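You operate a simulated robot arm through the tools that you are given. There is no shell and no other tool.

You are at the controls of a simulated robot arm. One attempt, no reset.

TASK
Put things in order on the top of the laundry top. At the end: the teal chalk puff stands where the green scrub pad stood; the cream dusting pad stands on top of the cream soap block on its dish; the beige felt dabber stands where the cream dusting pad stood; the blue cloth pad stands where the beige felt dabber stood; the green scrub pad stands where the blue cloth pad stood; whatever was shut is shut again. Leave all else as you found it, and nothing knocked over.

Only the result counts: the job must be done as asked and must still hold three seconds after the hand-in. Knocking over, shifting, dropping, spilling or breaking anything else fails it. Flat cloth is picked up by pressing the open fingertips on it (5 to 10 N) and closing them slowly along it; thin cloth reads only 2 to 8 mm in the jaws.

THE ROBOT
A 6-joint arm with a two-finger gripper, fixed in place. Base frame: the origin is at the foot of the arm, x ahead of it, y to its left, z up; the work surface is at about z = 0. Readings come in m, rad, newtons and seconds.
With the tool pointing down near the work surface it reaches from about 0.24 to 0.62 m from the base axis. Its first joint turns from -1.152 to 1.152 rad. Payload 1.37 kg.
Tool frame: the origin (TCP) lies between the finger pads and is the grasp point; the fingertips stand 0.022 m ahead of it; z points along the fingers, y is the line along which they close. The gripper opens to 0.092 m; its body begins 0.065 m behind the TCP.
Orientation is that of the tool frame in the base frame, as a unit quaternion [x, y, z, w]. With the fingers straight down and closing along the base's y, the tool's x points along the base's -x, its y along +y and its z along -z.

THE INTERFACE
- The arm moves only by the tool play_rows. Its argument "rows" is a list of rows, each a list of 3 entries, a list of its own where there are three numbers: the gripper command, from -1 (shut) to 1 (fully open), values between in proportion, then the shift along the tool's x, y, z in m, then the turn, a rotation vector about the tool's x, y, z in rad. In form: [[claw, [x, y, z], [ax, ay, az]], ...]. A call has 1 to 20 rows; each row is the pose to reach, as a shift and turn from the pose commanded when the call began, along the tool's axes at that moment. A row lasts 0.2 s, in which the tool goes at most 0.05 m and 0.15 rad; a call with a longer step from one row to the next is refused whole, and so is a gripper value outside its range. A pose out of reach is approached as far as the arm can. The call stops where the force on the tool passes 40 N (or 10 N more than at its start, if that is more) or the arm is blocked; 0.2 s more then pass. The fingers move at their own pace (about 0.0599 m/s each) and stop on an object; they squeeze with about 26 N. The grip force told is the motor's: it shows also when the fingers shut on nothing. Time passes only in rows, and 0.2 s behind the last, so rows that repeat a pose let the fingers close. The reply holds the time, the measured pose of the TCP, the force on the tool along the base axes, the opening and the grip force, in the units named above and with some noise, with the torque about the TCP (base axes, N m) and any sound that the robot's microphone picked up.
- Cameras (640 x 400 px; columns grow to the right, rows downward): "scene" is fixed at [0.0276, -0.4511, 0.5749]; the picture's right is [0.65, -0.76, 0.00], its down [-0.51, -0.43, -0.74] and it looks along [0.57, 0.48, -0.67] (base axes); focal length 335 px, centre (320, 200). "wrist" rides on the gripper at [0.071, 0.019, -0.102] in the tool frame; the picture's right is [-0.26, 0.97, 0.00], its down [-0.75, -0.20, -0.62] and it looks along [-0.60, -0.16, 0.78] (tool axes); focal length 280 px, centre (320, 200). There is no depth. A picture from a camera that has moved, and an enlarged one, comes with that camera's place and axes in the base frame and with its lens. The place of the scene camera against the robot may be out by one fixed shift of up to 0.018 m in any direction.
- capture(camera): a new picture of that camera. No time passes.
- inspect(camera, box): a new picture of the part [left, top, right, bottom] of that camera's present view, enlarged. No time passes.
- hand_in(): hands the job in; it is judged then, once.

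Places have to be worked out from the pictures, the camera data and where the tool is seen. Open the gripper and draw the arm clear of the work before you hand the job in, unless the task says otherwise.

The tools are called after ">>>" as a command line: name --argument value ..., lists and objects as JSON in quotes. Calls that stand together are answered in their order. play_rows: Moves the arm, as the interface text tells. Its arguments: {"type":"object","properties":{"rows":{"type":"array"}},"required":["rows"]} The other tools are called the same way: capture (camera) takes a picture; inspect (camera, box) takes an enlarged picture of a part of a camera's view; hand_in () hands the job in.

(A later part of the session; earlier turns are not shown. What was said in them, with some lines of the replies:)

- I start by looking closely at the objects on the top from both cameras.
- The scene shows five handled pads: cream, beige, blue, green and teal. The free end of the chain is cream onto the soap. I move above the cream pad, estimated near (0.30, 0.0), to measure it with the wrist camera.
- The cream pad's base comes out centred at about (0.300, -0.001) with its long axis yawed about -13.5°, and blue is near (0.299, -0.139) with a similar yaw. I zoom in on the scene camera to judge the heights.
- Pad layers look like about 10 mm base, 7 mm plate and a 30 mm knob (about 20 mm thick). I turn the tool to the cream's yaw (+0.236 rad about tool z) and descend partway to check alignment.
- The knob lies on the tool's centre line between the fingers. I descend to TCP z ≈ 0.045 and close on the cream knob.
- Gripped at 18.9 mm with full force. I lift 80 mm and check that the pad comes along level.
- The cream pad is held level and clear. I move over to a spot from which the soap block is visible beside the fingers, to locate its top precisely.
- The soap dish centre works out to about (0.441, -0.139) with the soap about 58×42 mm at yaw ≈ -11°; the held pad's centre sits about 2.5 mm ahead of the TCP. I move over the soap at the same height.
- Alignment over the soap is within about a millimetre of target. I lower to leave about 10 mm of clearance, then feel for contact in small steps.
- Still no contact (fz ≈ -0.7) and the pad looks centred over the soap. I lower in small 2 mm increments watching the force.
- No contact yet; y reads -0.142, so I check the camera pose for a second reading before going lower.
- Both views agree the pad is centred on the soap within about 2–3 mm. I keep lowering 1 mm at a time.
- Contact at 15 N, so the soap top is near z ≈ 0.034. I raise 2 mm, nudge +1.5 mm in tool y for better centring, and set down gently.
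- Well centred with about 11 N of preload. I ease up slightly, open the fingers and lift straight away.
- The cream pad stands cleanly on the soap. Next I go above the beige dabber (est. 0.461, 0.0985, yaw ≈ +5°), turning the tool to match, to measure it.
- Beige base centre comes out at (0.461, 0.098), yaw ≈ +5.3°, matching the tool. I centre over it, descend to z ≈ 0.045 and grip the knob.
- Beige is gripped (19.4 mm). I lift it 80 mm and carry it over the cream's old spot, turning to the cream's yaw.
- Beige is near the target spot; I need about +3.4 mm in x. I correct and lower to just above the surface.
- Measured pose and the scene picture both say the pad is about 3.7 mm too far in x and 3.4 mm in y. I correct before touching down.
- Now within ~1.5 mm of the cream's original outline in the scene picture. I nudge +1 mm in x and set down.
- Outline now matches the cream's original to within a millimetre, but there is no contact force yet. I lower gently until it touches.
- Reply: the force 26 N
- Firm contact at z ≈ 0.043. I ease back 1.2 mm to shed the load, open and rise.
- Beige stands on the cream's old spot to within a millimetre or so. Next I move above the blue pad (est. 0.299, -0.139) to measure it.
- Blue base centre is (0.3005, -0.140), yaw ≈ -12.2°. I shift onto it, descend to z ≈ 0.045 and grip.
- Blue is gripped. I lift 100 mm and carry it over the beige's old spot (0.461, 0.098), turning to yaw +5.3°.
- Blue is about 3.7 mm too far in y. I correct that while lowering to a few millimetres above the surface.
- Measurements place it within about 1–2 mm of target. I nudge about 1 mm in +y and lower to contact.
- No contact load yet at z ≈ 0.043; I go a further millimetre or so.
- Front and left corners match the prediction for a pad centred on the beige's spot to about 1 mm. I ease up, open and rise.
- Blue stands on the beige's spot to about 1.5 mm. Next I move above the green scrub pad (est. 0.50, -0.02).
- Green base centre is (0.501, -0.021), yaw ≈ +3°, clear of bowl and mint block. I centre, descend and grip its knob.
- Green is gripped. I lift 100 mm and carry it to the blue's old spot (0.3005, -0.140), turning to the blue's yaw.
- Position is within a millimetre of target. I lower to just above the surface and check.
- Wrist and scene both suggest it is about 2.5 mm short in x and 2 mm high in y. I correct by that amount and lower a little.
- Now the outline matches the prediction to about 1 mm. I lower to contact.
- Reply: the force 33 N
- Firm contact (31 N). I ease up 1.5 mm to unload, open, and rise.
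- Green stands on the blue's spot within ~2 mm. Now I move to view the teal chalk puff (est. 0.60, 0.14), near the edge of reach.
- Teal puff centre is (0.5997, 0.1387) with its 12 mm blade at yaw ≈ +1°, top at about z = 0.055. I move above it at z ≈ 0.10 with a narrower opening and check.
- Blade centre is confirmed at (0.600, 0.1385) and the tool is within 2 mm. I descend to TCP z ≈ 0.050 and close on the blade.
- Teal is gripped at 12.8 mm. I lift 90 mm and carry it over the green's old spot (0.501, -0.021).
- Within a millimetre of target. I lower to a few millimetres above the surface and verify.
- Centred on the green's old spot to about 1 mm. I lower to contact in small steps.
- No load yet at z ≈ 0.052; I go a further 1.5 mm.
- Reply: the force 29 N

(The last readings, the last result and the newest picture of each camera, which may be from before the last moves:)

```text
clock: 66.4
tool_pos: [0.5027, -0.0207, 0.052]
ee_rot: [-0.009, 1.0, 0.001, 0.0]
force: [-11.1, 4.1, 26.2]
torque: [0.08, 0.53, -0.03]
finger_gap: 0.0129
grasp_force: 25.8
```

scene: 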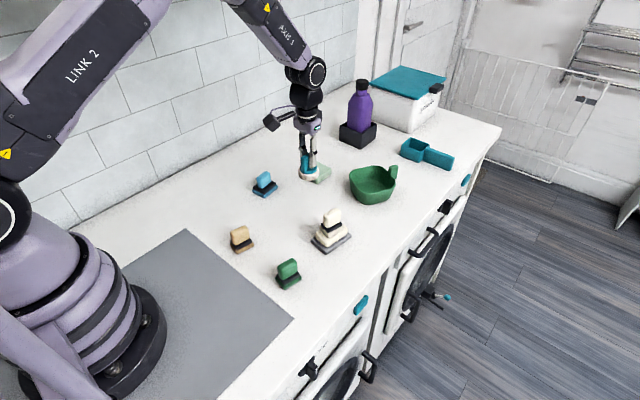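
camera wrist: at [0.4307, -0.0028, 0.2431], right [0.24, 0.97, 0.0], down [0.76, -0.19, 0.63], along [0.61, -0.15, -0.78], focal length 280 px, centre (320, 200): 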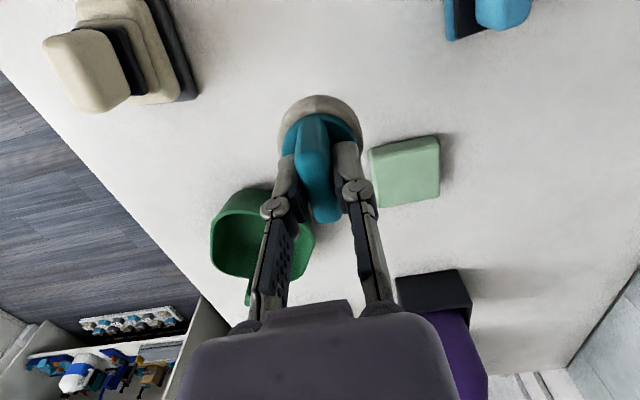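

Firm contact (26 N). I ease up 1.3 mm, open and rise clear.

>>> play_rows --rows '[[-1, [0, 0, -0.0007], [0, 0, 0]], [-1, [0, 0, -0.0013], [0, 0, 0]], [-1, [0, 0, -0.0013], [0, 0, 0]], [-0.6, [0, 0, -0.0013], [0, 0, 0]], [-0.3, [0, 0, -0.0013], [0, 0, 0]], [0, [0, 0, -0.0013], [0, 0, 0]], [0.3, [0, 0, -0.0013], [0, 0, 0]], [0.3, [0, 0, -0.0013], [0, 0, 0]], [0.3, [0, 0, -0.03], [0, 0, 0]], [0.3, [0, 0, -0.07], [0, 0, 0]], [0.3, [0, 0, -0.11], [0, 0, 0]], [0.3, [0, 0, -0.15], [0, 0, 0]], [0.5, [0, 0, -0.15], [0, 0, 0]]]'

>>> inspect --camera "wrist" --box '[250, 10, 390, 130]'

>>> inspect --camera "scene" --box '[288, 174, 328, 214]'

>>> capture --camera "wrist"

```text
clock: 69.2
tool_pos: [0.5025, -0.0213, 0.2014]
ee_rot: [-0.01, 1.0, 0.0, 0.001]
force: [0.3, -0.1, 0.6]
torque: [0.0, 0.02, 0.01]
finger_gap: 0.0688
grasp_force: 0.0
```

```text
3.33 times, centred on (320, 70) of wrist
camera zoom: at [0.4296, -0.0026, 0.3044], right [0.24, 0.97, 0.0], down [0.76, -0.19, 0.62], along [0.61, -0.15, -0.78], focal length 935 px, centre (320, 633)
```

zoom: 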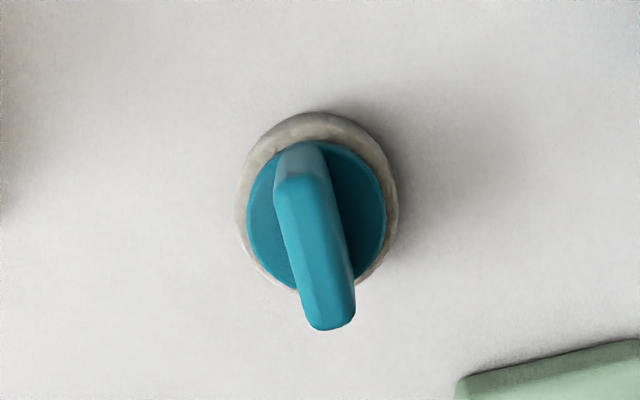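

```text
10.00 times, centred on (308, 194) of scene
camera zoom: at [0.0276, -0.4511, 0.5749], right [0.65, -0.76, 0.0], down [-0.51, -0.43, -0.74], along [0.57, 0.48, -0.67], focal length 3349 px, centre (440, 260)
```

zoom: 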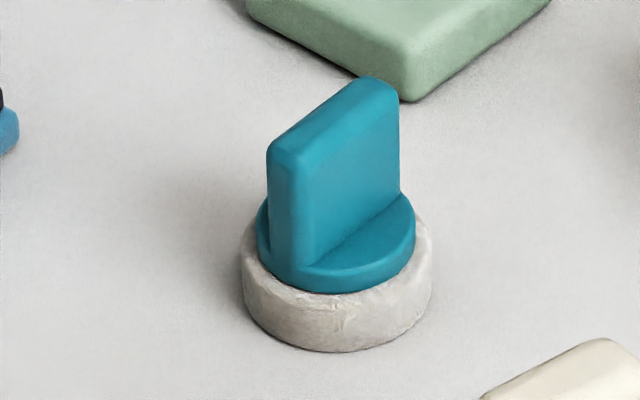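

```text
taken
camera wrist: at [0.4296, -0.0026, 0.3044], right [0.24, 0.97, 0.0], down [0.76, -0.19, 0.62], along [0.61, -0.15, -0.78], focal length 280 px, centre (320, 200)
```

wrist: 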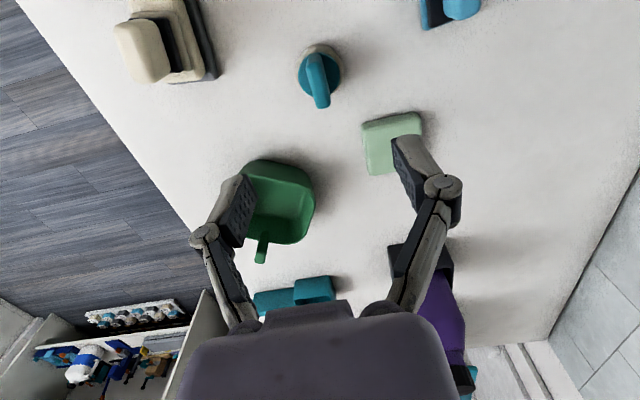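

All five are placed; teal's centre reads (0.5006, -0.0211), matching the green's original spot. I draw the arm up and clear with the gripper open and take a final look.

>>> play_rows --rows '[[1, [0, 0, -0.04], [0, 0, 0]], [1, [0.025, 0.018, -0.07], [0, 0, 0]], [1, [0.05, 0.036, -0.09], [0, 0, 0]], [1, [0.075, 0.054, -0.1], [0, 0, 0]], [1, [0.0987, 0.072, -0.1], [0, 0, 0]], [1, [0.0987, 0.072, -0.1], [0, 0, 0]]]'

>>> capture --camera "scene"

>>> capture --camera "wrist"

>>> inspect --camera "scene" --box '[220, 130, 380, 300]'

>>> inspect --camera "scene" --box '[330, 50, 510, 210]'

```text
clock: 70.6
tool_pos: [0.4024, 0.0479, 0.2985]
ee_rot: [-0.01, 1.0, 0.0, 0.0]
force: [-0.6, 0.4, 0.0]
torque: [-0.01, -0.02, 0.03]
finger_gap: 0.092
grasp_force: 0.0
```

```text
taken
```

scene: 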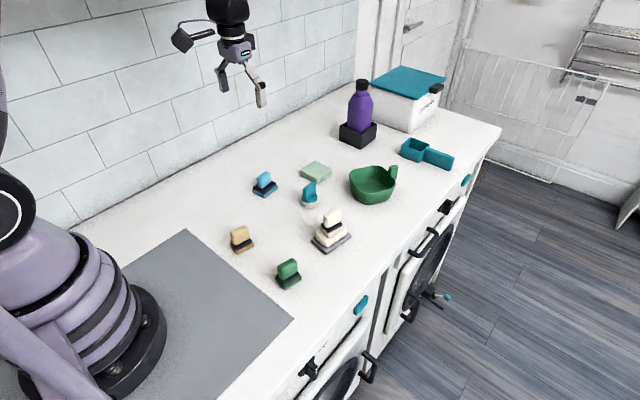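

```text
taken
camera wrist: at [0.3296, 0.0659, 0.4012], right [0.24, 0.97, 0.0], down [0.76, -0.19, 0.63], along [0.61, -0.15, -0.78], focal length 280 px, centre (320, 200)
```

wrist: 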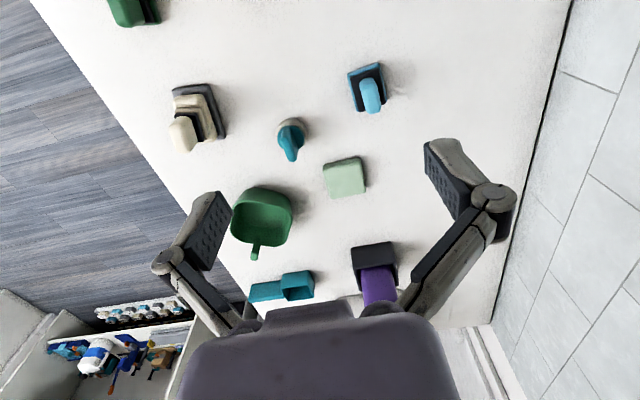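

```text
2.35 times, centred on (300, 215) of scene
camera zoom: at [0.0276, -0.4511, 0.5749], right [0.65, -0.76, 0.0], down [-0.51, -0.43, -0.74], along [0.57, 0.48, -0.67], focal length 788 px, centre (367, 165)
```

zoom: 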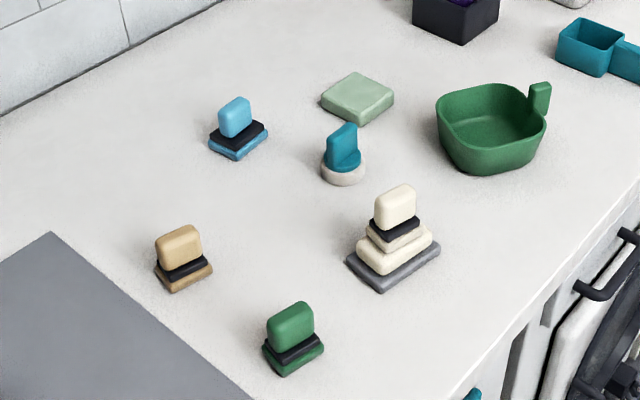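

```text
2.50 times, centred on (420, 130) of scene
camera zoom: at [0.0276, -0.4511, 0.5749], right [0.65, -0.76, 0.0], down [-0.51, -0.43, -0.74], along [0.57, 0.48, -0.67], focal length 837 px, centre (70, 375)
```

zoom: 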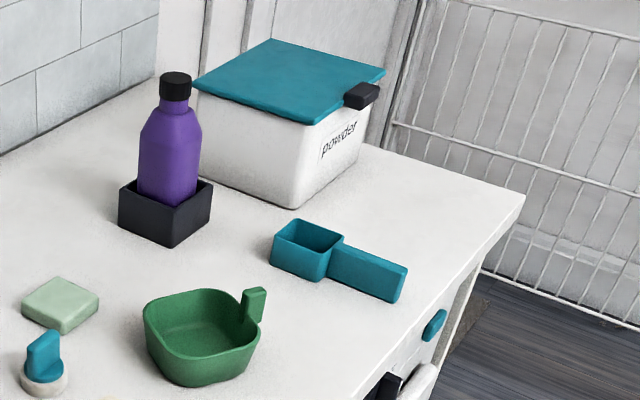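

Everything else looks untouched. One last check that the soap dish kept its place, compared with the opening picture.

>>> inspect --camera "scene" --box '[305, 212, 357, 258]'

```text
8.70 times, centred on (331, 235) of scene
camera zoom: at [0.0276, -0.4511, 0.5749], right [0.65, -0.76, 0.0], down [-0.51, -0.43, -0.74], along [0.57, 0.48, -0.67], focal length 2912 px, centre (224, -104)
```

zoom: 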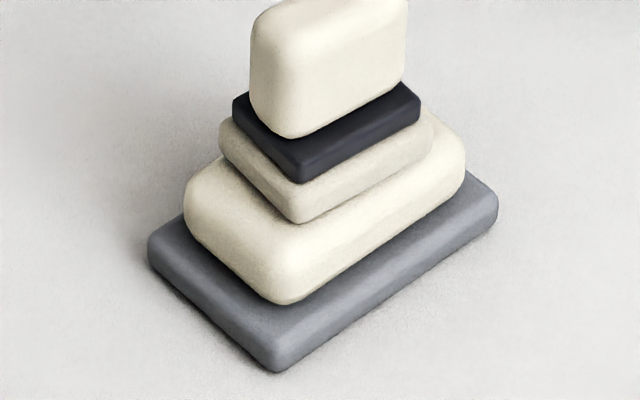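

The dish and soap are in exactly their original place, with the cream pad standing level on top. All five pads are where they belong, nothing was opened, and the gripper is open and clear, so I hand in.

>>> hand_in

```text
The job is handed in.
```

The job is handed in, with all five pads moved as asked. Each one is within about 2 mm of its target by my last camera checks, but I haven't seen the judge's verdict.

| Pad | Now stands |
|---|---|
| Cream dusting pad | On top of the cream soap block, level and centred to about 2–3 mm |
| Beige felt dabber | Where the cream dusting pad stood |
| Blue cloth pad | Where the beige felt dabber stood |
| Green scrub pad | Where the blue cloth pad stood |
| Teal chalk puff | Where the green scrub pad stood |

The soap and its dish did not move, and in the final pictures the powder box, bottle, bowl, scoop and mint block look just as they did at the start. I opened nothing, so nothing needed shutting. At hand-in the gripper was open and the arm was raised well clear of the work.

I took "green scrub pad" to mean the small green pad with the knob, not the flat mint block beside it. I turned the beige, blue and green pads to match the angle of the pad each one replaced.
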